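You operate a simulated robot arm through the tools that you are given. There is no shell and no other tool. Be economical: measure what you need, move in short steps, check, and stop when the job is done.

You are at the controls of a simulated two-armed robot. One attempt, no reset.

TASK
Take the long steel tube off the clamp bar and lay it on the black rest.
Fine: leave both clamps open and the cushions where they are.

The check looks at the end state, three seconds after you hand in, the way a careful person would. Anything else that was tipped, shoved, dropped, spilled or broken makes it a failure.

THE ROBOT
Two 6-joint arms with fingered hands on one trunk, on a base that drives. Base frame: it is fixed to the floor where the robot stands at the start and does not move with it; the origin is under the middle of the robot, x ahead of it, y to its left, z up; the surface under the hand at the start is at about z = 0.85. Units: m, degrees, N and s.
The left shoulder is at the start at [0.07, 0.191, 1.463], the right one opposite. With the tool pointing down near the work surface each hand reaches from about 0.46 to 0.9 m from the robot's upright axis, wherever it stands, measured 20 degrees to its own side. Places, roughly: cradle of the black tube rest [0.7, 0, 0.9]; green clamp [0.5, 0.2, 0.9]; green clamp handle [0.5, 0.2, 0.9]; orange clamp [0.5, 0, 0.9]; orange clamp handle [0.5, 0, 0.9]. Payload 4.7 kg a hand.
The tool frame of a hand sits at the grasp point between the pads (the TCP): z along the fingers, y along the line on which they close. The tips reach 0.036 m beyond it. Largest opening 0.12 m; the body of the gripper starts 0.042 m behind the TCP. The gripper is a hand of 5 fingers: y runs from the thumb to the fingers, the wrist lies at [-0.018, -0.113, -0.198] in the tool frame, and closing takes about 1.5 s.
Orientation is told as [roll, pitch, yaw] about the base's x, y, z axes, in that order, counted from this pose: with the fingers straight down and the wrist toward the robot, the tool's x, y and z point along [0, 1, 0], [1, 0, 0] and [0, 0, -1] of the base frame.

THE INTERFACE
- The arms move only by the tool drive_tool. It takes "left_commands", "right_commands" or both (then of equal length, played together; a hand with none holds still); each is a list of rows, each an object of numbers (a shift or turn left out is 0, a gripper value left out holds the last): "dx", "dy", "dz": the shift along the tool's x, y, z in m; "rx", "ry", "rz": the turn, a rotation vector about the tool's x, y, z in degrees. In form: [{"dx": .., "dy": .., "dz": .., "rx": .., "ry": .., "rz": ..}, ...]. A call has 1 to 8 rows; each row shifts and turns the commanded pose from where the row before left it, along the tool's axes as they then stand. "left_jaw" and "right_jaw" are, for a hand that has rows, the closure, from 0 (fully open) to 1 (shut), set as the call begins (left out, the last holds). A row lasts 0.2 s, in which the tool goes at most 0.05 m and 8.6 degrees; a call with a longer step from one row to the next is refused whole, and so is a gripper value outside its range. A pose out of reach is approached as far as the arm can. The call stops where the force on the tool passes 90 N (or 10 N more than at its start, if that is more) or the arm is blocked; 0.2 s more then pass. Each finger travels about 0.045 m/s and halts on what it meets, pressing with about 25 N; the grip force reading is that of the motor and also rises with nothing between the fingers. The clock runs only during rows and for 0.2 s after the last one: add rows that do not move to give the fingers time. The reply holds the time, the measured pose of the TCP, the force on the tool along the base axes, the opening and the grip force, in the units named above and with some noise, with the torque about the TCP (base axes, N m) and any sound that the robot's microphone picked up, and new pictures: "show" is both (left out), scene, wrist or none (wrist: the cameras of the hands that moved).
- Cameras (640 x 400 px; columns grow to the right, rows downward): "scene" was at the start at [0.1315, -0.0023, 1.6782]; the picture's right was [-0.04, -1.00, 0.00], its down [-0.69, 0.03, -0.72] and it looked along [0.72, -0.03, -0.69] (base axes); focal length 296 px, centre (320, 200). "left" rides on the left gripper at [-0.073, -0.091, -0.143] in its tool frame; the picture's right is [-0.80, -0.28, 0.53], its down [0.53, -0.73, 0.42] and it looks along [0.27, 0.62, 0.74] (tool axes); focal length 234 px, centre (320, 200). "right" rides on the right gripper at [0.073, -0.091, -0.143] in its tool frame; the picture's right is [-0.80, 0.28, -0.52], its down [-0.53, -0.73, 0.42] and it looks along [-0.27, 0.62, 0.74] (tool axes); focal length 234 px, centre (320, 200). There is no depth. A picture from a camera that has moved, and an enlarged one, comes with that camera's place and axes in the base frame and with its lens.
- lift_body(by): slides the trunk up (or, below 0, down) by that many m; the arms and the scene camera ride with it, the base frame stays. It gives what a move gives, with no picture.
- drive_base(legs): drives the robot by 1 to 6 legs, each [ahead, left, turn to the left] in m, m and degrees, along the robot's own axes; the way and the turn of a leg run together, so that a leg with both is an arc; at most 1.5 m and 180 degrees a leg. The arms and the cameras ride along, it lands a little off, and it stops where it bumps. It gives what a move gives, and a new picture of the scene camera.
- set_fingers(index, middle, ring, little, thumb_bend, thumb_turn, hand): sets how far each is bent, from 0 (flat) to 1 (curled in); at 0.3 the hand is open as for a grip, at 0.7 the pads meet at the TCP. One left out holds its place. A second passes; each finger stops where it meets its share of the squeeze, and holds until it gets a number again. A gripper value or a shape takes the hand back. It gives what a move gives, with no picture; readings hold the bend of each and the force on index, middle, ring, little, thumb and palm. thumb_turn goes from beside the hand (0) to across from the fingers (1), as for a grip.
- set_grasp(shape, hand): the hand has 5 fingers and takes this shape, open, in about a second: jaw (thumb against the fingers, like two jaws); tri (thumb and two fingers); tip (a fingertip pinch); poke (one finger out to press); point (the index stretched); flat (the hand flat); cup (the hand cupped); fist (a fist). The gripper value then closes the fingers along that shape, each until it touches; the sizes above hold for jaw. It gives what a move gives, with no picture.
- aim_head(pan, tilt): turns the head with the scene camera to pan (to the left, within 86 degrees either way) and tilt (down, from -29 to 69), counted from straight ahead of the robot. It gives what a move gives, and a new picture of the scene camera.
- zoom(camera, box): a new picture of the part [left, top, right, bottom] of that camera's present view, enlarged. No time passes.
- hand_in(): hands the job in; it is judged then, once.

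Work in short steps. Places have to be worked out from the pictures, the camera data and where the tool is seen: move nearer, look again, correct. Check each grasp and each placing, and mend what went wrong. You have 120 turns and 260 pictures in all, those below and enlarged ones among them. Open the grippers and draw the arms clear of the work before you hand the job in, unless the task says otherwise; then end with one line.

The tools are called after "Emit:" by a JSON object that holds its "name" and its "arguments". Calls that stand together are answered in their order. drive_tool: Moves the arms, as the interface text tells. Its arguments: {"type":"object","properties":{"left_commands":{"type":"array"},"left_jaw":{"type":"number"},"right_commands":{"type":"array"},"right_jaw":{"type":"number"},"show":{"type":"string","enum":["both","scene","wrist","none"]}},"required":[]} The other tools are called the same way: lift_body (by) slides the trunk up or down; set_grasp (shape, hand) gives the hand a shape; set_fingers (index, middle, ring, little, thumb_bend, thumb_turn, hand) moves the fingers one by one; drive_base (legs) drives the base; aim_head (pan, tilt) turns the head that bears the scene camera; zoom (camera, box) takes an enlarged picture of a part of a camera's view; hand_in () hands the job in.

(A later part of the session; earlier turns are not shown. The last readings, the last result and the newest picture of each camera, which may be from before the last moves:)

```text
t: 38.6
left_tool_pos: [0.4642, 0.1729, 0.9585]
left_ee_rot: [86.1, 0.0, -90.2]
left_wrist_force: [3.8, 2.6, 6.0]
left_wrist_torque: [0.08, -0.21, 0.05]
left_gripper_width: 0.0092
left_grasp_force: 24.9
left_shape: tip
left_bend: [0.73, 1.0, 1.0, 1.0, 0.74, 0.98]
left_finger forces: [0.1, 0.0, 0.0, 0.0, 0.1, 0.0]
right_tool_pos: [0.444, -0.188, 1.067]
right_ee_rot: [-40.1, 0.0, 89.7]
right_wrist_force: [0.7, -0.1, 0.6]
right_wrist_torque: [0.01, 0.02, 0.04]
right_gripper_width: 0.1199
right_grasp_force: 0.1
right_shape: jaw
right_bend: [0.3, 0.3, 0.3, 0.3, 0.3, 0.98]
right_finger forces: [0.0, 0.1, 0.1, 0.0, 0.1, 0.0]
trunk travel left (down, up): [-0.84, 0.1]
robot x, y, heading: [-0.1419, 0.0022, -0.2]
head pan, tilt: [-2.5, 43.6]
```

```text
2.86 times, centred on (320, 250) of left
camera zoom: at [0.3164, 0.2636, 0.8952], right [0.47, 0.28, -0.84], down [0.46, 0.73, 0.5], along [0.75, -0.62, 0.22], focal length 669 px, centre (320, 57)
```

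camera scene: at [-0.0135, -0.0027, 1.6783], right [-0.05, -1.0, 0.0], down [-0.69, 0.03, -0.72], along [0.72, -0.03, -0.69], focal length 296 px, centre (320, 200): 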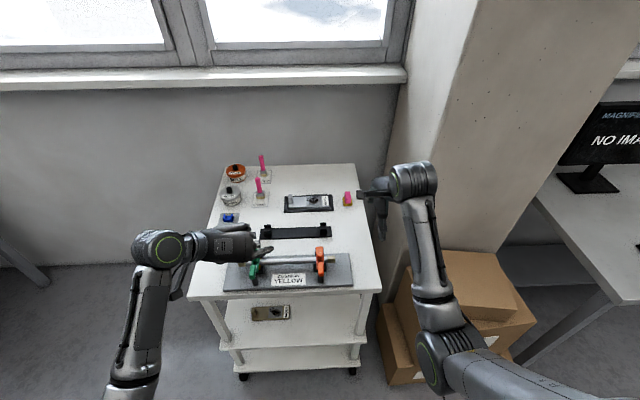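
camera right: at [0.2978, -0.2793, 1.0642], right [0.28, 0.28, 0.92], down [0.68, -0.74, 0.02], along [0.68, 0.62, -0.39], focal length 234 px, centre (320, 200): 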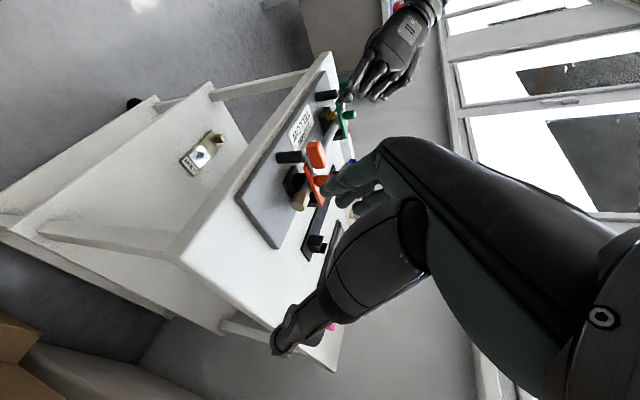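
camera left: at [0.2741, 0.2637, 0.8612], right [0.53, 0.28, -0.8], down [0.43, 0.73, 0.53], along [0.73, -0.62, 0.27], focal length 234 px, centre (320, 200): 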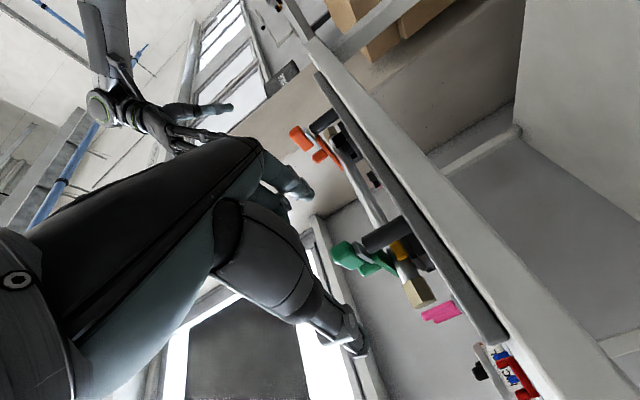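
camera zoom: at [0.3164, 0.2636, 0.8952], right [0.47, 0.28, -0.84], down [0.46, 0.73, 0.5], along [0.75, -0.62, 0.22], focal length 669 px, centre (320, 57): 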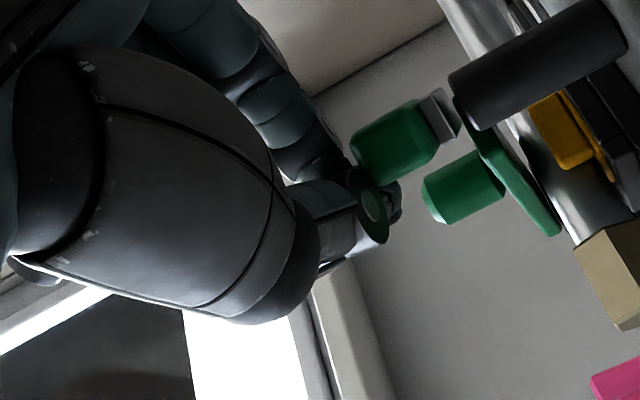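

The grip came free and the handle looks changed. I look from the scene camera.

Emit:
{"name": "zoom", "arguments": {"camera": "scene", "box": [220, 220, 300, 280]}}

Emit:
{"name": "zoom", "arguments": {"camera": "right", "box": [250, 60, 400, 200]}}

```text
6.67 times, centred on (260, 250) of scene
camera zoom: at [-0.0126, -0.0024, 1.5783], right [-0.05, -1.0, 0.0], down [-0.69, 0.03, -0.72], along [0.72, -0.04, -0.69], focal length 1974 px, centre (720, -133)
```

zoom: 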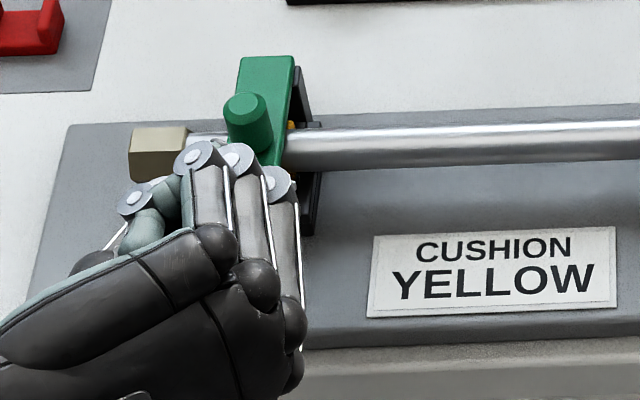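

```text
2.86 times, centred on (325, 130) of right
camera zoom: at [0.2965, -0.2777, 1.1307], right [0.28, 0.28, 0.92], down [0.68, -0.74, 0.02], along [0.68, 0.62, -0.39], focal length 669 px, centre (306, 400)
```

zoom: 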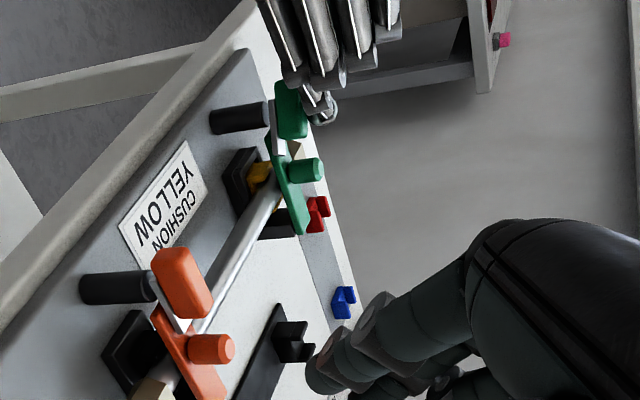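

I open and back the left hand off to see the handle.

Emit:
{"name": "drive_tool", "arguments": {"left_commands": [{}, {}, {}, {}, {"dx": 0.03}, {"dz": -0.04}, {"dy": -0.05}, {"dy": -0.03}], "left_jaw": 0, "show": "none"}}

Emit:
{"name": "zoom", "arguments": {"camera": "scene", "box": [220, 220, 300, 280]}}

Emit:
{"name": "zoom", "arguments": {"camera": "left", "box": [320, 80, 480, 240]}}

Emit:
{"name": "zoom", "arguments": {"camera": "right", "box": [290, 70, 350, 130]}}

```text
t: 40.4
left_tool_pos: [0.4295, 0.2554, 0.9878]
left_ee_rot: [86.0, 0.0, -90.2]
left_wrist_force: [0.0, 0.2, -0.8]
left_wrist_torque: [0.0, 0.02, 0.01]
left_gripper_width: 0.1199
left_grasp_force: 0.0
left_shape: tip
left_bend: [0.3, 0.98, 0.99, 0.99, 0.3, 0.98]
left_finger forces: [0.0, 0.1, 0.0, 0.0, 0.0, 0.0]
right_tool_pos: [0.445, -0.1872, 1.0688]
right_ee_rot: [-40.0, 0.0, 89.7]
right_wrist_force: [-0.7, 0.4, -0.1]
right_wrist_torque: [-0.02, 0.01, -0.03]
right_gripper_width: 0.1197
right_grasp_force: 0.1
right_shape: jaw
right_bend: [0.3, 0.3, 0.3, 0.3, 0.3, 0.98]
right_finger forces: [0.1, 0.0, 0.0, 0.0, 0.1, 0.1]
trunk travel left (down, up): [-0.84, 0.1]
robot x, y, heading: [-0.1398, 0.0028, 0.0]
head pan, tilt: [-2.5, 43.6]
```

```text
6.67 times, centred on (260, 250) of scene
camera zoom: at [-0.0119, -0.0021, 1.5782], right [-0.05, -1.0, 0.0], down [-0.69, 0.03, -0.72], along [0.72, -0.04, -0.69], focal length 1974 px, centre (720, -133)
```

zoom: 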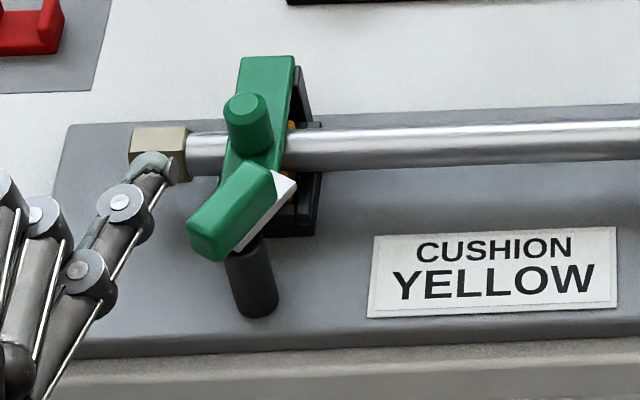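

```text
2.50 times, centred on (400, 160) of left
camera zoom: at [0.2813, 0.3458, 0.9264], right [0.47, 0.28, -0.84], down [0.46, 0.73, 0.5], along [0.75, -0.62, 0.21], focal length 585 px, centre (120, 300)
```

zoom: 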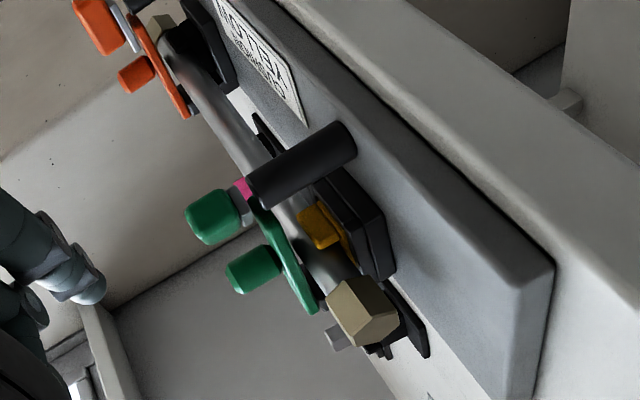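

```text
6.67 times, centred on (320, 100) of right
camera zoom: at [0.2971, -0.2773, 1.1304], right [0.28, 0.28, 0.92], down [0.68, -0.74, 0.02], along [0.68, 0.62, -0.39], focal length 1561 px, centre (320, 867)
```

zoom: 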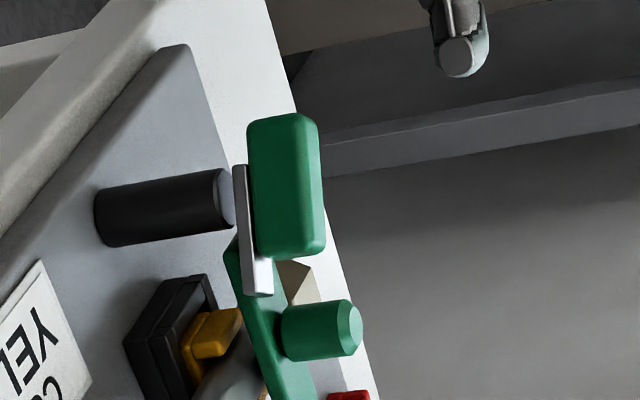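

The handle turned about a vertical axis by some 35° towards +y: it is a turn latch on the post, not a lift lever (the knob is then for lifting the arm). I bring the open index to the handle's −y side to push it further round.

Emit:
{"name": "drive_tool", "arguments": {"left_commands": [{"dy": 0.04, "dz": -0.025}, {"dx": -0.03, "dy": 0.02}, {"dx": -0.021, "dy": 0.005}, {"dz": 0.02}, {"dz": 0.015}], "show": "none"}}

Emit:
{"name": "zoom", "arguments": {"camera": "scene", "box": [220, 220, 300, 280]}}

Emit:
{"name": "zoom", "arguments": {"camera": "right", "box": [290, 50, 370, 130]}}

```text
t: 41.6
left_tool_pos: [0.4329, 0.1896, 0.9371]
left_ee_rot: [86.0, 0.0, -90.2]
left_wrist_force: [0.1, 0.4, -0.2]
left_wrist_torque: [-0.03, -0.02, -0.03]
left_gripper_width: 0.1199
left_grasp_force: 0.1
left_shape: tip
left_bend: [0.3, 0.98, 0.99, 0.99, 0.3, 0.98]
left_finger forces: [0.0, 0.0, 0.0, 0.0, 0.0, 0.0]
right_tool_pos: [0.4448, -0.1882, 1.0675]
right_ee_rot: [-40.0, 0.0, 89.7]
right_wrist_force: [0.3, -0.4, -0.4]
right_wrist_torque: [-0.06, -0.01, -0.01]
right_gripper_width: 0.1197
right_grasp_force: 0.0
right_shape: jaw
right_bend: [0.3, 0.3, 0.3, 0.3, 0.3, 0.98]
right_finger forces: [0.0, 0.0, 0.1, 0.0, 0.0, 0.0]
trunk travel left (down, up): [-0.84, 0.1]
robot x, y, heading: [-0.1442, -0.0002, -0.2]
head pan, tilt: [-2.5, 43.6]
```

```text
6.67 times, centred on (260, 250) of scene
camera zoom: at [-0.0113, -0.0023, 1.5781], right [-0.05, -1.0, 0.0], down [-0.69, 0.03, -0.72], along [0.72, -0.04, -0.69], focal length 1974 px, centre (720, -133)
```

zoom: 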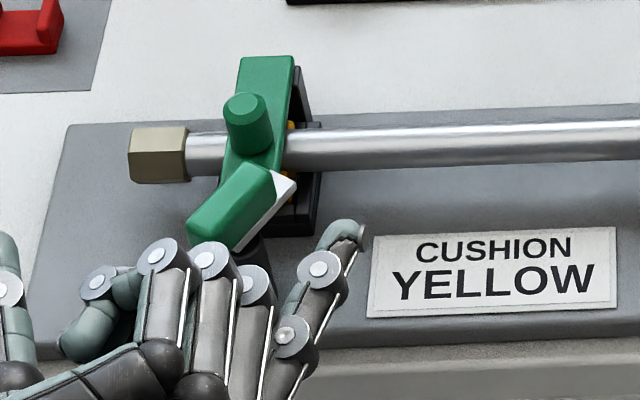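

```text
5.00 times, centred on (330, 90) of right
camera zoom: at [0.2975, -0.2776, 1.1302], right [0.28, 0.28, 0.92], down [0.68, -0.74, 0.02], along [0.68, 0.62, -0.39], focal length 1171 px, centre (270, 750)
```

zoom: 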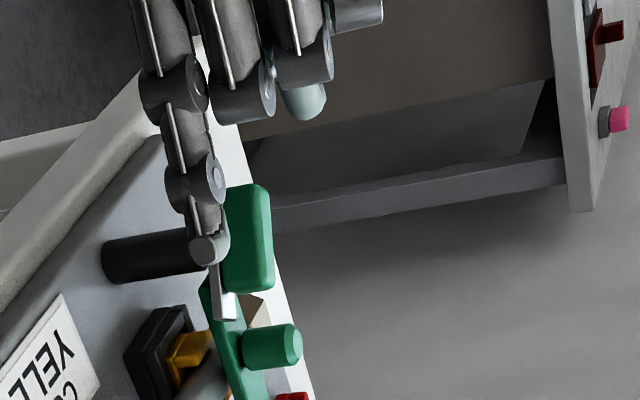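

Index is at the handle's right side. I move the hand to +y to sweep the handle round.

Emit:
{"name": "drive_tool", "arguments": {"left_commands": [{"dy": -0.015}, {"dy": -0.015}, {"dy": -0.01}, {"dy": -0.01}, {"dy": -0.01}], "show": "none"}}

Emit:
{"name": "zoom", "arguments": {"camera": "scene", "box": [220, 220, 300, 280]}}

```text
t: 42.8
left_tool_pos: [0.4328, 0.2487, 0.9389]
left_ee_rot: [86.0, -0.3, -90.3]
left_wrist_force: [-0.6, -0.8, -0.2]
left_wrist_torque: [0.0, -0.02, -0.05]
left_gripper_width: 0.1198
left_grasp_force: 0.2
left_shape: tip
left_bend: [0.3, 0.98, 0.99, 0.99, 0.3, 0.98]
left_finger forces: [0.4, 0.0, 0.0, 0.1, 0.1, 0.0]
right_tool_pos: [0.4433, -0.1892, 1.0674]
right_ee_rot: [-39.9, 0.0, 89.6]
right_wrist_force: [0.7, -0.2, 0.3]
right_wrist_torque: [-0.02, -0.01, 0.0]
right_gripper_width: 0.1196
right_grasp_force: 0.1
right_shape: jaw
right_bend: [0.3, 0.3, 0.3, 0.3, 0.3, 0.98]
right_finger forces: [0.1, 0.0, 0.0, 0.0, 0.1, 0.0]
trunk travel left (down, up): [-0.84, 0.1]
robot x, y, heading: [-0.1431, -0.0021, 0.2]
head pan, tilt: [-2.5, 43.6]
```

```text
6.67 times, centred on (260, 250) of scene
camera zoom: at [-0.0126, -0.0021, 1.5782], right [-0.05, -1.0, 0.0], down [-0.69, 0.03, -0.72], along [0.72, -0.04, -0.69], focal length 1974 px, centre (720, -133)
```

zoom: 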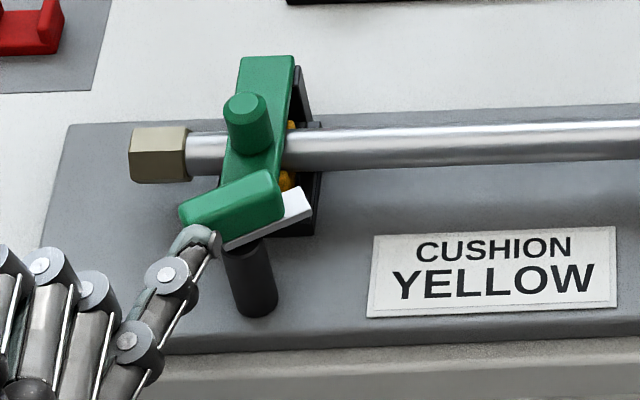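

It turns freely now, about 65°. I push the index forward (+x) to bring it past 90°.

Emit:
{"name": "drive_tool", "arguments": {"left_commands": [{"dz": 0.008, "dy": -0.004}, {"dz": 0.008}, {"dz": 0.008}], "show": "none"}}

Emit:
{"name": "zoom", "arguments": {"camera": "scene", "box": [220, 220, 300, 280]}}

```text
t: 43.6
left_tool_pos: [0.4447, 0.2579, 0.9347]
left_ee_rot: [86.1, 0.0, -90.2]
left_wrist_force: [-68.2, 22.1, -0.7]
left_wrist_torque: [0.07, 0.03, -4.54]
left_gripper_width: 0.1199
left_grasp_force: 0.0
left_shape: tip
left_bend: [0.27, 0.98, 0.99, 0.99, 0.3, 0.98]
left_finger forces: [68.2, 0.1, 0.1, 0.0, 0.0, 0.1]
right_tool_pos: [0.4362, -0.1839, 1.0723]
right_ee_rot: [-40.5, 0.0, 90.0]
right_wrist_force: [-0.2, -0.4, -0.2]
right_wrist_torque: [-0.02, 0.01, 0.0]
right_gripper_width: 0.1195
right_grasp_force: 0.1
right_shape: jaw
right_bend: [0.3, 0.3, 0.3, 0.3, 0.3, 0.98]
right_finger forces: [0.0, 0.0, 0.0, 0.0, 0.0, 0.0]
trunk travel left (down, up): [-0.84, 0.1]
robot x, y, heading: [-0.1403, 0.0018, -0.3]
head pan, tilt: [-2.5, 43.6]
```

```text
6.67 times, centred on (260, 250) of scene
camera zoom: at [-0.026, 0.0024, 1.5792], right [-0.04, -1.0, 0.0], down [-0.68, 0.03, -0.73], along [0.73, -0.03, -0.68], focal length 1974 px, centre (720, -133)
```

zoom: 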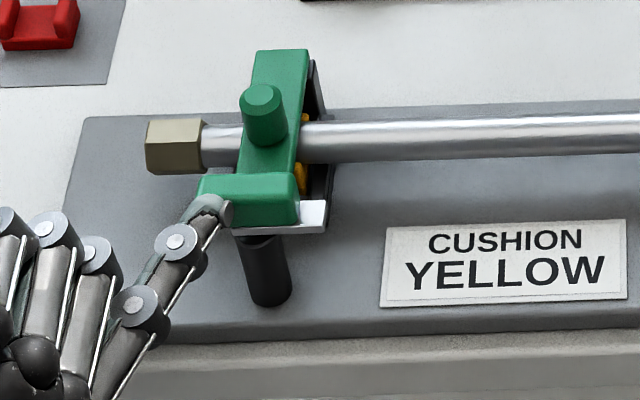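

The latch is now at ~90° against its stop. I back off and look at it.

Emit:
{"name": "drive_tool", "arguments": {"left_commands": [{"dz": -0.012}, {"dz": -0.02}, {"dz": -0.02, "dx": 0.02}, {"dx": 0.04}, {"dx": 0.03}], "show": "none"}}

Emit:
{"name": "zoom", "arguments": {"camera": "scene", "box": [220, 220, 300, 280]}}

Emit:
{"name": "zoom", "arguments": {"camera": "right", "box": [290, 70, 350, 130]}}

```text
t: 44.8
left_tool_pos: [0.4128, 0.2491, 1.0289]
left_ee_rot: [86.1, 0.0, -90.2]
left_wrist_force: [-0.2, 0.4, 0.2]
left_wrist_torque: [-0.02, 0.0, 0.01]
left_gripper_width: 0.1199
left_grasp_force: 0.0
left_shape: tip
left_bend: [0.3, 0.98, 0.99, 0.99, 0.3, 0.98]
left_finger forces: [0.0, 0.0, 0.0, 0.1, 0.0, 0.0]
right_tool_pos: [0.444, -0.1888, 1.0669]
right_ee_rot: [-40.1, -0.1, 89.6]
right_wrist_force: [-0.1, 1.1, 0.0]
right_wrist_torque: [0.01, 0.01, -0.01]
right_gripper_width: 0.1198
right_grasp_force: 0.0
right_shape: jaw
right_bend: [0.3, 0.3, 0.3, 0.3, 0.3, 0.98]
right_finger forces: [0.1, 0.0, 0.0, 0.0, 0.0, 0.1]
trunk travel left (down, up): [-0.84, 0.1]
robot x, y, heading: [-0.144, 0.0001, -0.2]
head pan, tilt: [-2.5, 43.6]
```

```text
6.67 times, centred on (260, 250) of scene
camera zoom: at [-0.0124, -0.0024, 1.5782], right [-0.05, -1.0, 0.0], down [-0.69, 0.03, -0.72], along [0.72, -0.04, -0.69], focal length 1974 px, centre (720, -133)
```

zoom: 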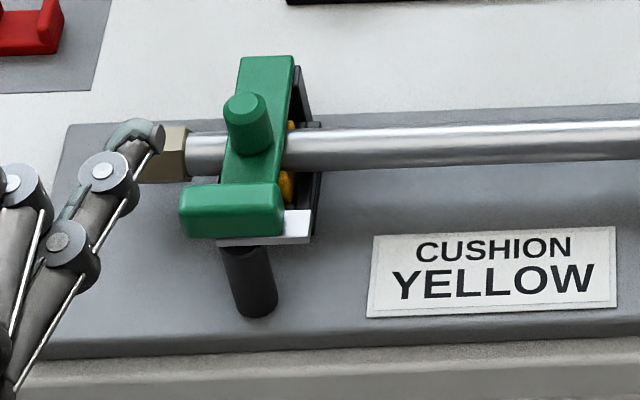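

```text
6.67 times, centred on (320, 100) of right
camera zoom: at [0.2967, -0.2777, 1.1305], right [0.28, 0.28, 0.92], down [0.68, -0.74, 0.02], along [0.68, 0.62, -0.39], focal length 1561 px, centre (320, 867)
```

zoom: 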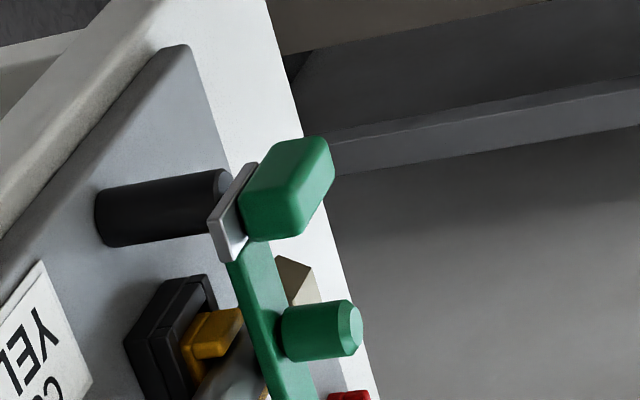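

The silver tongue no longer overlaps the arm, so the arm should now lift by its knob at ≈(0.512, 0.167, 0.92–0.95). I tilt the hand to 55° and bring it above the knob.

Emit:
{"name": "drive_tool", "arguments": {"left_commands": [{"ry": -7.75}, {"ry": -7.75}, {"ry": -7.75}, {"ry": -7.75}, {"dz": 0.0246, "dx": 0.0172, "dy": 0.027}, {"dz": 0.0246, "dx": 0.0172, "dy": 0.027}, {"dz": 0.0246, "dx": 0.0172, "dy": 0.027}], "show": "wrist"}}

Emit:
{"name": "zoom", "arguments": {"camera": "scene", "box": [200, 190, 320, 280]}}

```text
t: 46.4
left_tool_pos: [0.5031, 0.1718, 1.0315]
left_ee_rot: [54.8, 0.2, -90.2]
left_wrist_force: [0.4, 0.7, -0.2]
left_wrist_torque: [-0.03, 0.02, -0.02]
left_gripper_width: 0.1196
left_grasp_force: 0.0
left_shape: tip
left_bend: [0.3, 0.98, 0.99, 0.99, 0.3, 0.98]
left_finger forces: [0.0, 0.1, 0.0, 0.0, 0.0, 0.1]
right_tool_pos: [0.4458, -0.1898, 1.0662]
right_ee_rot: [-39.9, -0.1, 89.8]
right_wrist_force: [0.3, 0.4, -0.1]
right_wrist_torque: [-0.01, 0.02, 0.03]
right_gripper_width: 0.1198
right_grasp_force: 0.1
right_shape: jaw
right_bend: [0.3, 0.3, 0.3, 0.3, 0.3, 0.98]
right_finger forces: [0.0, 0.1, 0.1, 0.0, 0.0, 0.0]
trunk travel left (down, up): [-0.84, 0.1]
robot x, y, heading: [-0.1398, 0.0003, -0.1]
head pan, tilt: [-2.5, 43.6]
camera left: at [0.3433, 0.2616, 1.0544], right [-0.03, 0.28, -0.96], down [0.66, 0.73, 0.19], along [0.75, -0.62, -0.21], focal length 234 px, centre (320, 200)
```

left: 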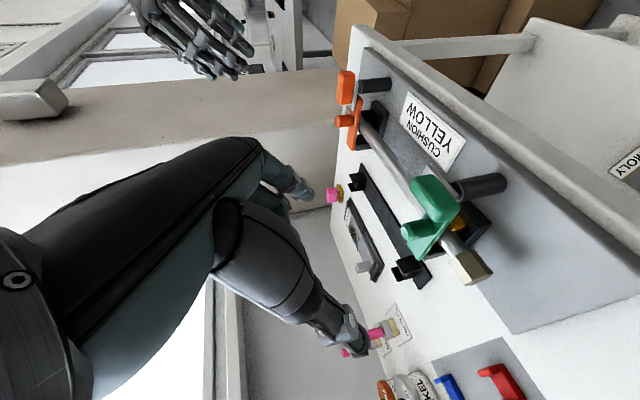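

```text
4.44 times, centred on (260, 235) of scene
camera zoom: at [-0.0108, -0.0038, 1.578], right [-0.05, -1.0, 0.0], down [-0.69, 0.03, -0.72], along [0.72, -0.03, -0.69], focal length 1316 px, centre (587, 44)
```

zoom: 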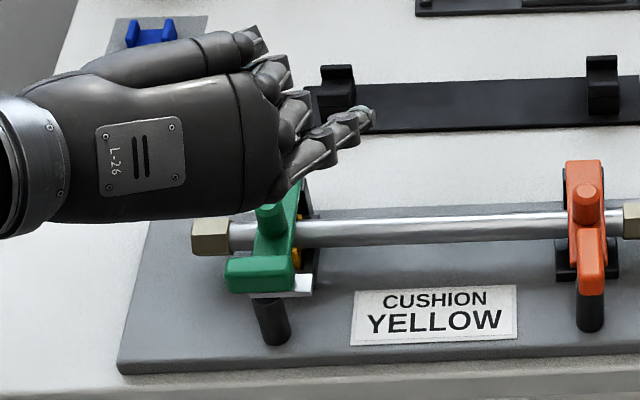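

Emit:
{"name": "zoom", "arguments": {"camera": "left", "box": [370, 160, 510, 290]}}

Emit:
{"name": "zoom", "arguments": {"camera": "right", "box": [280, 50, 380, 150]}}

```text
3.08 times, centred on (440, 225) of left
camera zoom: at [0.3433, 0.2616, 1.0544], right [-0.03, 0.28, -0.96], down [0.66, 0.73, 0.19], along [0.75, -0.62, -0.21], focal length 720 px, centre (-49, 123)
```

zoom: 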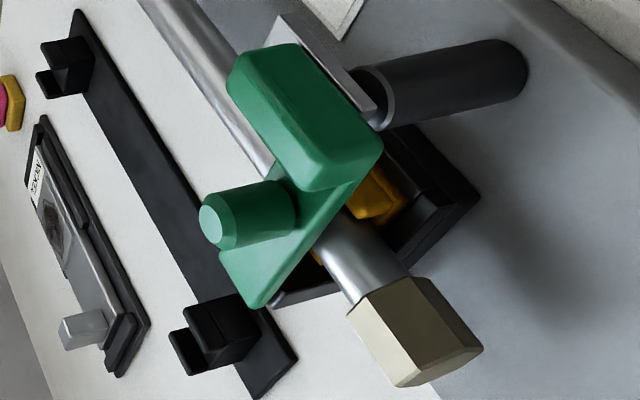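

```text
4.00 times, centred on (330, 100) of right
camera zoom: at [0.2979, -0.2785, 1.1297], right [0.28, 0.28, 0.92], down [0.68, -0.74, 0.01], along [0.68, 0.62, -0.39], focal length 937 px, centre (280, 600)
```

zoom: 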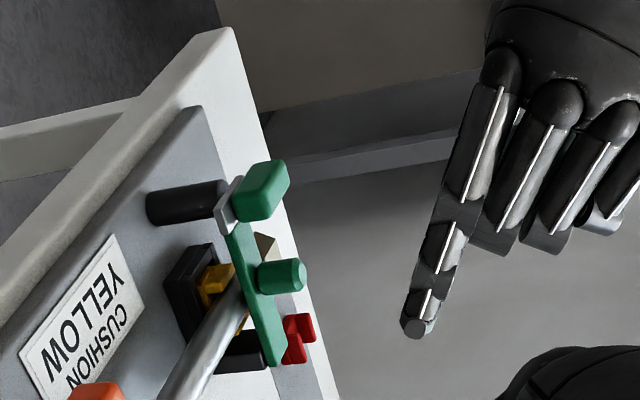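

Knob top triangulates to about (0.523, 0.168, 0.938). I descend around it.

Emit:
{"name": "drive_tool", "arguments": {"left_commands": [{"dz": 0.0219, "dx": -0.0231, "dy": 0.002}, {"dz": 0.0219, "dx": -0.0231, "dy": 0.002}, {"dz": 0.011, "dx": -0.0115}, {"dz": 0.011, "dx": -0.0115}], "show": "none"}}

Emit:
{"name": "zoom", "arguments": {"camera": "left", "box": [250, 180, 410, 320]}}

Emit:
{"name": "zoom", "arguments": {"camera": "right", "box": [280, 50, 380, 150]}}

```text
t: 47.4
left_tool_pos: [0.5135, 0.1683, 0.9339]
left_ee_rot: [54.9, 0.0, -90.1]
left_wrist_force: [0.2, -0.1, -0.4]
left_wrist_torque: [0.01, -0.02, 0.01]
left_gripper_width: 0.1197
left_grasp_force: 0.0
left_shape: tip
left_bend: [0.3, 0.98, 0.99, 0.99, 0.3, 0.98]
left_finger forces: [0.0, 0.0, 0.1, 0.0, 0.0, 0.0]
right_tool_pos: [0.4445, -0.1892, 1.0675]
right_ee_rot: [-40.1, 0.0, 89.6]
right_wrist_force: [0.0, -0.6, 0.1]
right_wrist_torque: [-0.01, 0.02, 0.01]
right_gripper_width: 0.1197
right_grasp_force: 0.1
right_shape: jaw
right_bend: [0.3, 0.3, 0.3, 0.3, 0.3, 0.98]
right_finger forces: [0.1, 0.0, 0.0, 0.1, 0.0, 0.1]
trunk travel left (down, up): [-0.84, 0.1]
robot x, y, heading: [-0.1411, 0.0001, -0.1]
head pan, tilt: [-2.5, 43.6]
```

```text
2.86 times, centred on (330, 250) of left
camera zoom: at [0.3548, 0.259, 0.957], right [-0.03, 0.28, -0.96], down [0.66, 0.73, 0.19], along [0.75, -0.62, -0.21], focal length 669 px, centre (291, 57)
```

zoom: 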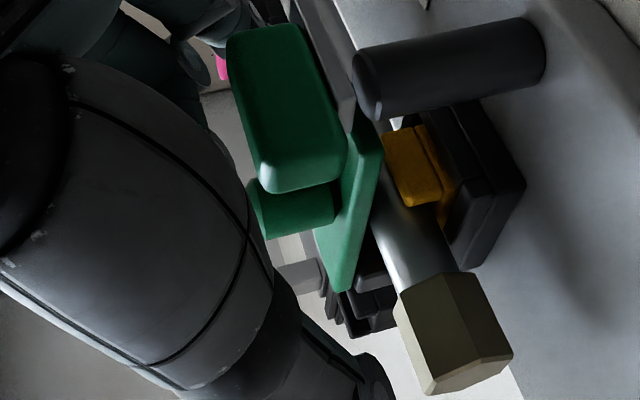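

```text
4.00 times, centred on (330, 100) of right
camera zoom: at [0.2969, -0.2779, 1.1303], right [0.28, 0.28, 0.92], down [0.68, -0.74, 0.02], along [0.68, 0.62, -0.39], focal length 937 px, centre (280, 600)
```

zoom: 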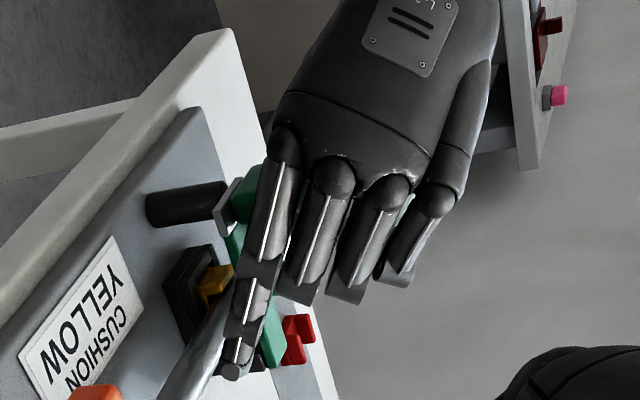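

Slightly further along the finger direction, then I close on the knob.

Emit:
{"name": "drive_tool", "arguments": {"left_commands": [{"dz": 0.007}, {}, {}, {}, {}, {}, {}, {}], "left_jaw": 1, "show": "none"}}

Emit:
{"name": "zoom", "arguments": {"camera": "left", "box": [250, 180, 410, 320]}}

Emit:
{"name": "zoom", "arguments": {"camera": "right", "box": [280, 50, 380, 150]}}

```text
t: 49.2
left_tool_pos: [0.5216, 0.1674, 0.9339]
left_ee_rot: [55.4, 0.0, -90.3]
left_wrist_force: [7.0, 0.1, 13.7]
left_wrist_torque: [-0.27, -0.45, -0.21]
left_gripper_width: 0.0149
left_grasp_force: 24.8
left_shape: tip
left_bend: [0.72, 1.0, 1.0, 1.0, 0.76, 1.0]
left_finger forces: [25.7, 0.0, 0.0, 0.0, 19.2, 0.0]
right_tool_pos: [0.4442, -0.1898, 1.0687]
right_ee_rot: [-40.0, 0.1, 89.8]
right_wrist_force: [-0.6, 0.0, 0.2]
right_wrist_torque: [0.0, -0.02, -0.01]
right_gripper_width: 0.1197
right_grasp_force: 0.0
right_shape: jaw
right_bend: [0.3, 0.3, 0.3, 0.3, 0.3, 0.98]
right_finger forces: [0.0, 0.0, 0.1, 0.1, 0.0, 0.0]
trunk travel left (down, up): [-0.84, 0.1]
robot x, y, heading: [-0.1444, 0.0008, -0.6]
head pan, tilt: [-2.5, 43.6]
```

```text
2.86 times, centred on (330, 250) of left
camera zoom: at [0.3617, 0.2578, 0.9558], right [-0.02, 0.28, -0.96], down [0.65, 0.73, 0.2], along [0.76, -0.62, -0.2], focal length 669 px, centre (291, 57)
```

zoom: 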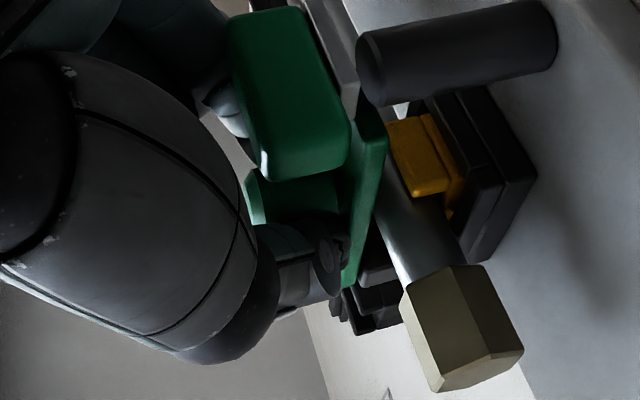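

```text
4.00 times, centred on (330, 100) of right
camera zoom: at [0.2964, -0.2781, 1.1308], right [0.28, 0.28, 0.92], down [0.68, -0.74, 0.02], along [0.68, 0.62, -0.39], focal length 937 px, centre (280, 600)
```

zoom: 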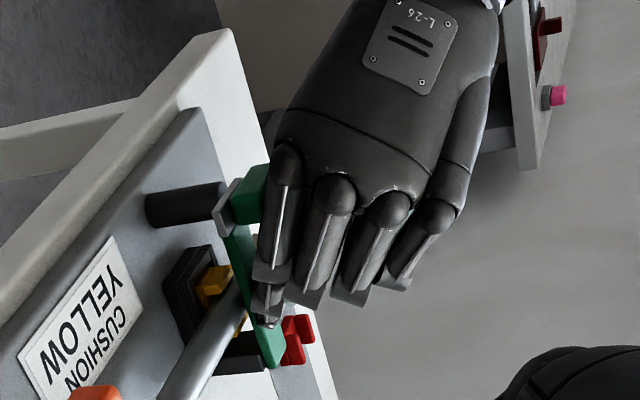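

Knob pinched. I lift 15 mm along the expected arc (up, slightly forward).

Emit:
{"name": "drive_tool", "arguments": {"left_commands": [{"dx": 0.0041, "dz": -0.0029}, {"dx": 0.0045, "dz": -0.0022}, {"dx": 0.0045, "dz": -0.0022}, {}], "show": "none"}}

Emit:
{"name": "zoom", "arguments": {"camera": "left", "box": [250, 180, 410, 320]}}

Emit:
{"name": "zoom", "arguments": {"camera": "right", "box": [280, 50, 380, 150]}}

```text
t: 50.2
left_tool_pos: [0.5232, 0.1682, 0.9418]
left_ee_rot: [54.6, 0.1, -90.2]
left_wrist_force: [19.1, -2.4, -12.9]
left_wrist_torque: [-0.1, -0.01, -0.1]
left_gripper_width: 0.0134
left_grasp_force: 25.4
left_shape: tip
left_bend: [0.72, 1.0, 1.0, 1.0, 0.76, 1.0]
left_finger forces: [17.8, 0.1, 0.0, 0.0, 20.8, 0.0]
right_tool_pos: [0.4478, -0.1875, 1.0655]
right_ee_rot: [-39.9, -0.1, 89.7]
right_wrist_force: [0.1, -0.5, 0.1]
right_wrist_torque: [-0.01, 0.01, 0.0]
right_gripper_width: 0.1195
right_grasp_force: 0.0
right_shape: jaw
right_bend: [0.3, 0.3, 0.3, 0.3, 0.3, 0.98]
right_finger forces: [0.1, 0.0, 0.0, 0.0, 0.0, 0.0]
trunk travel left (down, up): [-0.84, 0.1]
robot x, y, heading: [-0.1401, 0.0018, -0.4]
head pan, tilt: [-2.5, 43.6]
```

```text
2.86 times, centred on (330, 250) of left
camera zoom: at [0.3649, 0.2594, 0.9658], right [-0.03, 0.28, -0.96], down [0.66, 0.73, 0.19], along [0.75, -0.62, -0.21], focal length 669 px, centre (291, 57)
```

zoom: 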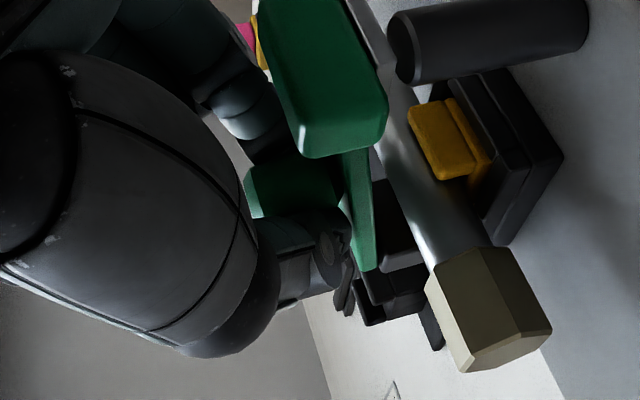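

```text
4.00 times, centred on (330, 100) of right
camera zoom: at [0.3005, -0.2778, 1.1288], right [0.28, 0.28, 0.92], down [0.68, -0.74, 0.01], along [0.68, 0.62, -0.4], focal length 937 px, centre (280, 600)
```

zoom: 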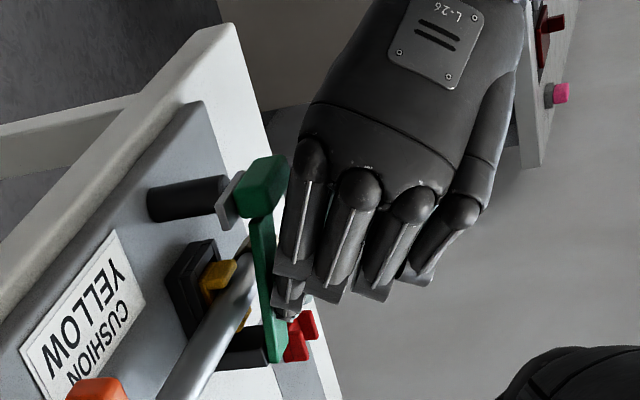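

The arm is swinging up off the tube (and the latch stays on its post). I continue along the arc about the far hinge, turning the hand with it.

Emit:
{"name": "drive_tool", "arguments": {"left_commands": [{"dx": 0.0043, "dz": 0.002, "ry": -5}, {"dx": 0.0043, "dz": 0.001, "ry": -6}, {"dx": 0.0043, "dz": 0.001, "ry": -6}, {"dx": 0.0043, "dz": 0.001, "ry": -6}, {}], "show": "none"}}

Emit:
{"name": "zoom", "arguments": {"camera": "scene", "box": [200, 190, 320, 280]}}

Emit:
{"name": "zoom", "arguments": {"camera": "right", "box": [280, 50, 380, 150]}}

```text
t: 51.4
left_tool_pos: [0.5392, 0.1682, 0.9545]
left_ee_rot: [32.0, -0.1, -90.1]
left_wrist_force: [2.7, 6.6, 1.8]
left_wrist_torque: [-0.02, -0.21, 0.05]
left_gripper_width: 0.0151
left_grasp_force: 25.2
left_shape: tip
left_bend: [0.72, 1.0, 1.0, 1.0, 0.76, 1.0]
left_finger forces: [20.3, 0.1, 0.0, 0.0, 20.3, 0.0]
right_tool_pos: [0.444, -0.1887, 1.0675]
right_ee_rot: [-40.0, 0.1, 89.6]
right_wrist_force: [-0.1, 0.0, -0.6]
right_wrist_torque: [0.01, 0.0, 0.05]
right_gripper_width: 0.1195
right_grasp_force: 0.1
right_shape: jaw
right_bend: [0.3, 0.3, 0.3, 0.3, 0.3, 0.98]
right_finger forces: [0.0, 0.1, 0.1, 0.0, 0.0, 0.1]
trunk travel left (down, up): [-0.84, 0.1]
robot x, y, heading: [-0.1429, -0.0019, -0.3]
head pan, tilt: [-2.5, 43.6]
```

```text
4.44 times, centred on (260, 235) of scene
camera zoom: at [-0.012, -0.0016, 1.5783], right [-0.05, -1.0, 0.0], down [-0.69, 0.03, -0.72], along [0.72, -0.04, -0.69], focal length 1316 px, centre (587, 44)
```

zoom: 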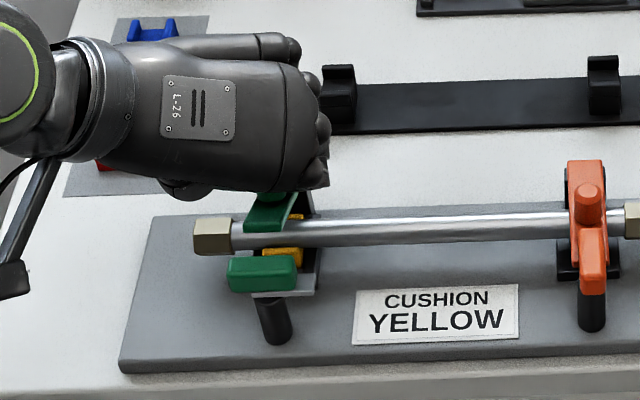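

```text
4.00 times, centred on (330, 100) of right
camera zoom: at [0.297, -0.277, 1.1306], right [0.28, 0.28, 0.92], down [0.68, -0.74, 0.02], along [0.68, 0.62, -0.39], focal length 937 px, centre (280, 600)
```

zoom: 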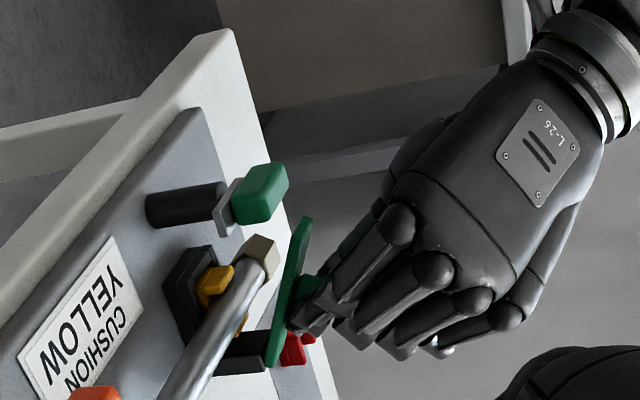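

Arm is up by about 40°. I continue the same arc.

Emit:
{"name": "drive_tool", "arguments": {"left_commands": [{"dx": 0.0043, "dz": 0.001, "ry": -6}, {"dx": 0.0043, "dz": 0.001, "ry": -6}, {"dx": 0.0043, "dz": 0.001, "ry": -6}, {"dx": 0.0043, "dz": 0.001, "ry": -6}, {"dx": 0.0043, "dz": 0.001, "ry": -6}, {}], "show": "none"}}

Emit:
{"name": "zoom", "arguments": {"camera": "scene", "box": [200, 190, 320, 280]}}

Emit:
{"name": "zoom", "arguments": {"camera": "right", "box": [280, 50, 380, 150]}}

```text
t: 52.8
left_tool_pos: [0.5585, 0.1666, 0.9586]
left_ee_rot: [1.9, 0.0, -90.3]
left_wrist_force: [-0.2, -0.5, 0.1]
left_wrist_torque: [-0.01, -0.02, 0.03]
left_gripper_width: 0.0142
left_grasp_force: 25.3
left_shape: tip
left_bend: [0.72, 1.0, 1.0, 1.0, 0.78, 1.0]
left_finger forces: [0.0, 0.1, 0.0, 0.0, 0.0, 0.0]
right_tool_pos: [0.4445, -0.1891, 1.0663]
right_ee_rot: [-40.0, -0.1, 89.7]
right_wrist_force: [0.8, 0.3, 0.8]
right_wrist_torque: [-0.01, 0.02, -0.06]
right_gripper_width: 0.1193
right_grasp_force: 0.1
right_shape: jaw
right_bend: [0.3, 0.3, 0.3, 0.3, 0.3, 0.98]
right_finger forces: [0.0, 0.1, 0.1, 0.1, 0.0, 0.0]
trunk travel left (down, up): [-0.84, 0.1]
robot x, y, heading: [-0.1438, 0.0002, -0.4]
head pan, tilt: [-2.5, 43.6]
```

```text
4.44 times, centred on (260, 235) of scene
camera zoom: at [-0.0129, -0.0025, 1.5783], right [-0.05, -1.0, 0.0], down [-0.69, 0.03, -0.72], along [0.72, -0.03, -0.69], focal length 1316 px, centre (587, 44)
```

zoom: 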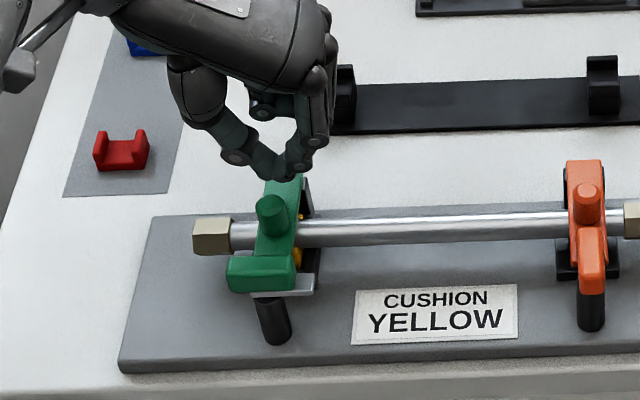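

```text
4.00 times, centred on (330, 100) of right
camera zoom: at [0.2963, -0.2777, 1.1307], right [0.28, 0.28, 0.92], down [0.68, -0.74, 0.02], along [0.68, 0.62, -0.39], focal length 937 px, centre (280, 600)
```

zoom: 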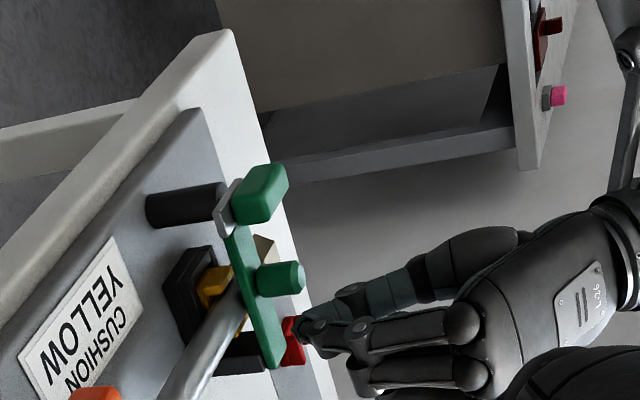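

The pinch slipped off the knob's top at ~50° and the arm dropped back; nothing else changed. I retry with a deeper grip and a truer arc (slightly inward bias). First open, rise and re-tilt to 55°.

Emit:
{"name": "drive_tool", "arguments": {"left_commands": [{"dz": -0.04}, {"dz": -0.04}, {"ry": 8.5, "dx": -0.02}, {"ry": 8.5, "dx": -0.02}, {"ry": 8.5, "dx": -0.02}, {"ry": 8.5}, {"ry": 8.5}, {"ry": 8.5}], "left_jaw": 0, "show": "none"}}

Emit:
{"name": "drive_tool", "arguments": {"left_commands": [{"ry": 5}, {}], "show": "none"}}

```text
t: 54.6
left_tool_pos: [0.4986, 0.1677, 1.027]
left_ee_rot: [53.1, 0.0, -90.1]
left_wrist_force: [-0.5, 0.6, -0.7]
left_wrist_torque: [-0.03, 0.02, 0.02]
left_gripper_width: 0.1194
left_grasp_force: 0.1
left_shape: tip
left_bend: [0.3, 0.98, 0.99, 0.99, 0.3, 0.98]
left_finger forces: [0.1, 0.0, 0.1, 0.0, 0.0, 0.0]
right_tool_pos: [0.4435, -0.1881, 1.0692]
right_ee_rot: [-40.0, -0.1, 89.7]
right_wrist_force: [-0.2, -0.9, 1.1]
right_wrist_torque: [-0.02, -0.01, 0.0]
right_gripper_width: 0.1196
right_grasp_force: 0.0
right_shape: jaw
right_bend: [0.3, 0.3, 0.3, 0.3, 0.3, 0.98]
right_finger forces: [0.1, 0.1, 0.1, 0.1, 0.0, 0.0]
trunk travel left (down, up): [-0.84, 0.1]
robot x, y, heading: [-0.1446, 0.0047, -0.3]
head pan, tilt: [-2.5, 43.6]
```

```text
t: 55.2
left_tool_pos: [0.4991, 0.1681, 1.0266]
left_ee_rot: [58.0, 0.0, -90.1]
left_wrist_force: [0.0, -0.4, -0.9]
left_wrist_torque: [0.0, 0.04, 0.01]
left_gripper_width: 0.1196
left_grasp_force: 0.0
left_shape: tip
left_bend: [0.3, 0.98, 0.99, 0.99, 0.3, 0.98]
left_finger forces: [0.0, 0.0, 0.0, 0.0, 0.0, 0.0]
right_tool_pos: [0.4444, -0.1887, 1.0673]
right_ee_rot: [-39.9, -0.1, 89.7]
right_wrist_force: [0.2, 1.0, -0.9]
right_wrist_torque: [0.0, -0.01, 0.01]
right_gripper_width: 0.1201
right_grasp_force: 0.0
right_shape: jaw
right_bend: [0.3, 0.3, 0.3, 0.3, 0.3, 0.98]
right_finger forces: [0.0, 0.1, 0.1, 0.1, 0.0, 0.0]
trunk travel left (down, up): [-0.84, 0.1]
robot x, y, heading: [-0.1422, -0.0015, -0.0]
head pan, tilt: [-2.5, 43.6]
```

I descend to (0.521, 0.168, 0.931) and close on the knob.

Emit:
{"name": "drive_tool", "arguments": {"left_commands": [{"dz": 0.0231, "dx": -0.0231}, {"dz": 0.0231, "dx": -0.0231}, {"dz": 0.0116, "dx": -0.0116}, {"dz": 0.0116, "dx": -0.0116}], "show": "none"}}

Emit:
{"name": "drive_tool", "arguments": {"left_commands": [{}, {}, {}, {}, {}, {}, {}, {}], "left_jaw": 1, "show": "none"}}

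Emit:
{"name": "zoom", "arguments": {"camera": "left", "box": [250, 180, 410, 320]}}

```text
t: 56.2
left_tool_pos: [0.5222, 0.1683, 0.9306]
left_ee_rot: [57.9, 0.0, -90.2]
left_wrist_force: [0.8, -0.2, -0.1]
left_wrist_torque: [0.04, -0.02, -0.04]
left_gripper_width: 0.1195
left_grasp_force: 0.1
left_shape: tip
left_bend: [0.3, 0.98, 0.99, 0.99, 0.3, 0.98]
left_finger forces: [0.0, 0.0, 0.0, 0.0, 0.0, 0.0]
right_tool_pos: [0.445, -0.1886, 1.0677]
right_ee_rot: [-40.0, 0.0, 89.8]
right_wrist_force: [1.4, 0.4, 0.0]
right_wrist_torque: [0.02, 0.01, 0.02]
right_gripper_width: 0.1197
right_grasp_force: 0.0
right_shape: jaw
right_bend: [0.3, 0.3, 0.3, 0.3, 0.3, 0.98]
right_finger forces: [0.0, 0.0, 0.0, 0.1, 0.1, 0.0]
trunk travel left (down, up): [-0.84, 0.1]
robot x, y, heading: [-0.1427, -0.0011, -0.3]
head pan, tilt: [-2.5, 43.6]
```

```text
t: 58.0
left_tool_pos: [0.5227, 0.1675, 0.9334]
left_ee_rot: [58.3, 0.0, -90.3]
left_wrist_force: [2.9, 0.3, 9.0]
left_wrist_torque: [-0.15, -0.25, -0.12]
left_gripper_width: 0.0119
left_grasp_force: 24.8
left_shape: tip
left_bend: [0.71, 1.0, 1.0, 1.0, 0.76, 1.0]
left_finger forces: [20.7, 0.0, 0.0, 0.1, 18.7, 0.1]
right_tool_pos: [0.4447, -0.1888, 1.0682]
right_ee_rot: [-40.0, 0.1, 89.6]
right_wrist_force: [0.2, 0.8, -1.3]
right_wrist_torque: [0.0, 0.0, -0.01]
right_gripper_width: 0.12
right_grasp_force: 0.1
right_shape: jaw
right_bend: [0.3, 0.3, 0.3, 0.3, 0.3, 0.98]
right_finger forces: [0.1, 0.1, 0.1, 0.0, 0.1, 0.0]
trunk travel left (down, up): [-0.84, 0.1]
robot x, y, heading: [-0.1403, 0.001, -0.3]
head pan, tilt: [-2.5, 43.6]
```

```text
2.86 times, centred on (330, 250) of left
camera zoom: at [0.3625, 0.2586, 0.9476], right [0.02, 0.28, -0.96], down [0.64, 0.73, 0.23], along [0.76, -0.62, -0.16], focal length 669 px, centre (291, 57)
```

zoom: 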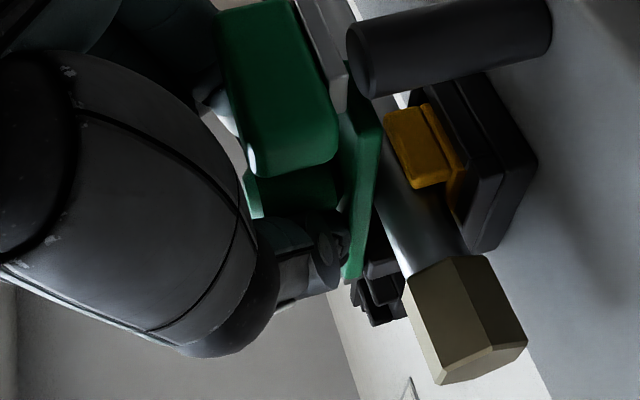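

Held. Rigid arc: 6 rows of 6°.

Emit:
{"name": "drive_tool", "arguments": {"left_commands": [{"dx": 0.0046, "ry": -6}, {"dx": 0.0046, "ry": -6}, {"dx": 0.0046, "ry": -6}, {"dx": 0.0046, "ry": -6}, {"dx": 0.0046, "ry": -6}, {"dx": 0.0046, "ry": -6}], "show": "none"}}

Emit:
{"name": "zoom", "arguments": {"camera": "right", "box": [280, 50, 380, 150]}}

Emit:
{"name": "zoom", "arguments": {"camera": "left", "box": [250, 180, 410, 320]}}

```text
t: 59.4
left_tool_pos: [0.5401, 0.1671, 0.9478]
left_ee_rot: [22.0, 0.0, -90.1]
left_wrist_force: [-0.7, -0.4, -0.3]
left_wrist_torque: [0.03, 0.01, 0.01]
left_gripper_width: 0.011
left_grasp_force: 24.9
left_shape: tip
left_bend: [0.71, 1.0, 1.0, 1.0, 0.78, 1.0]
left_finger forces: [0.0, 0.1, 0.0, 0.0, 0.1, 0.0]
right_tool_pos: [0.4446, -0.1884, 1.0674]
right_ee_rot: [-39.8, 0.0, 89.7]
right_wrist_force: [-0.2, 0.5, 0.6]
right_wrist_torque: [-0.01, -0.03, -0.01]
right_gripper_width: 0.1198
right_grasp_force: 0.1
right_shape: jaw
right_bend: [0.3, 0.3, 0.3, 0.3, 0.3, 0.98]
right_finger forces: [0.0, 0.0, 0.1, 0.0, 0.1, 0.2]
trunk travel left (down, up): [-0.84, 0.1]
robot x, y, heading: [-0.1422, 0.0007, -0.2]
head pan, tilt: [-2.5, 43.6]
```

```text
4.00 times, centred on (330, 100) of right
camera zoom: at [0.2973, -0.2777, 1.1302], right [0.28, 0.28, 0.92], down [0.68, -0.74, 0.02], along [0.68, 0.62, -0.39], focal length 937 px, centre (280, 600)
```

zoom: 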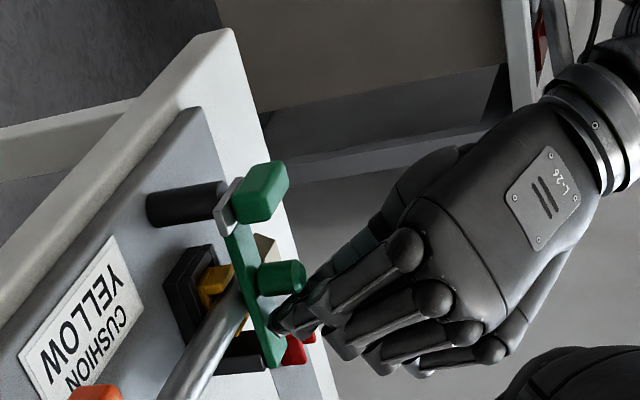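

```text
2.86 times, centred on (330, 250) of left
camera zoom: at [0.4205, 0.2576, 1.0543], right [-0.55, 0.28, -0.79], down [0.65, 0.73, -0.2], along [0.52, -0.62, -0.59], focal length 669 px, centre (291, 57)
```

zoom: 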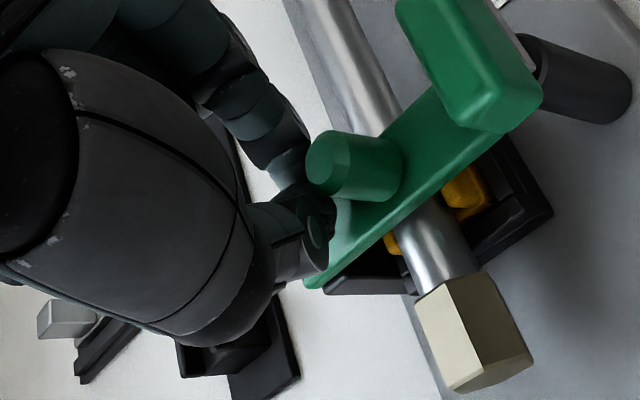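

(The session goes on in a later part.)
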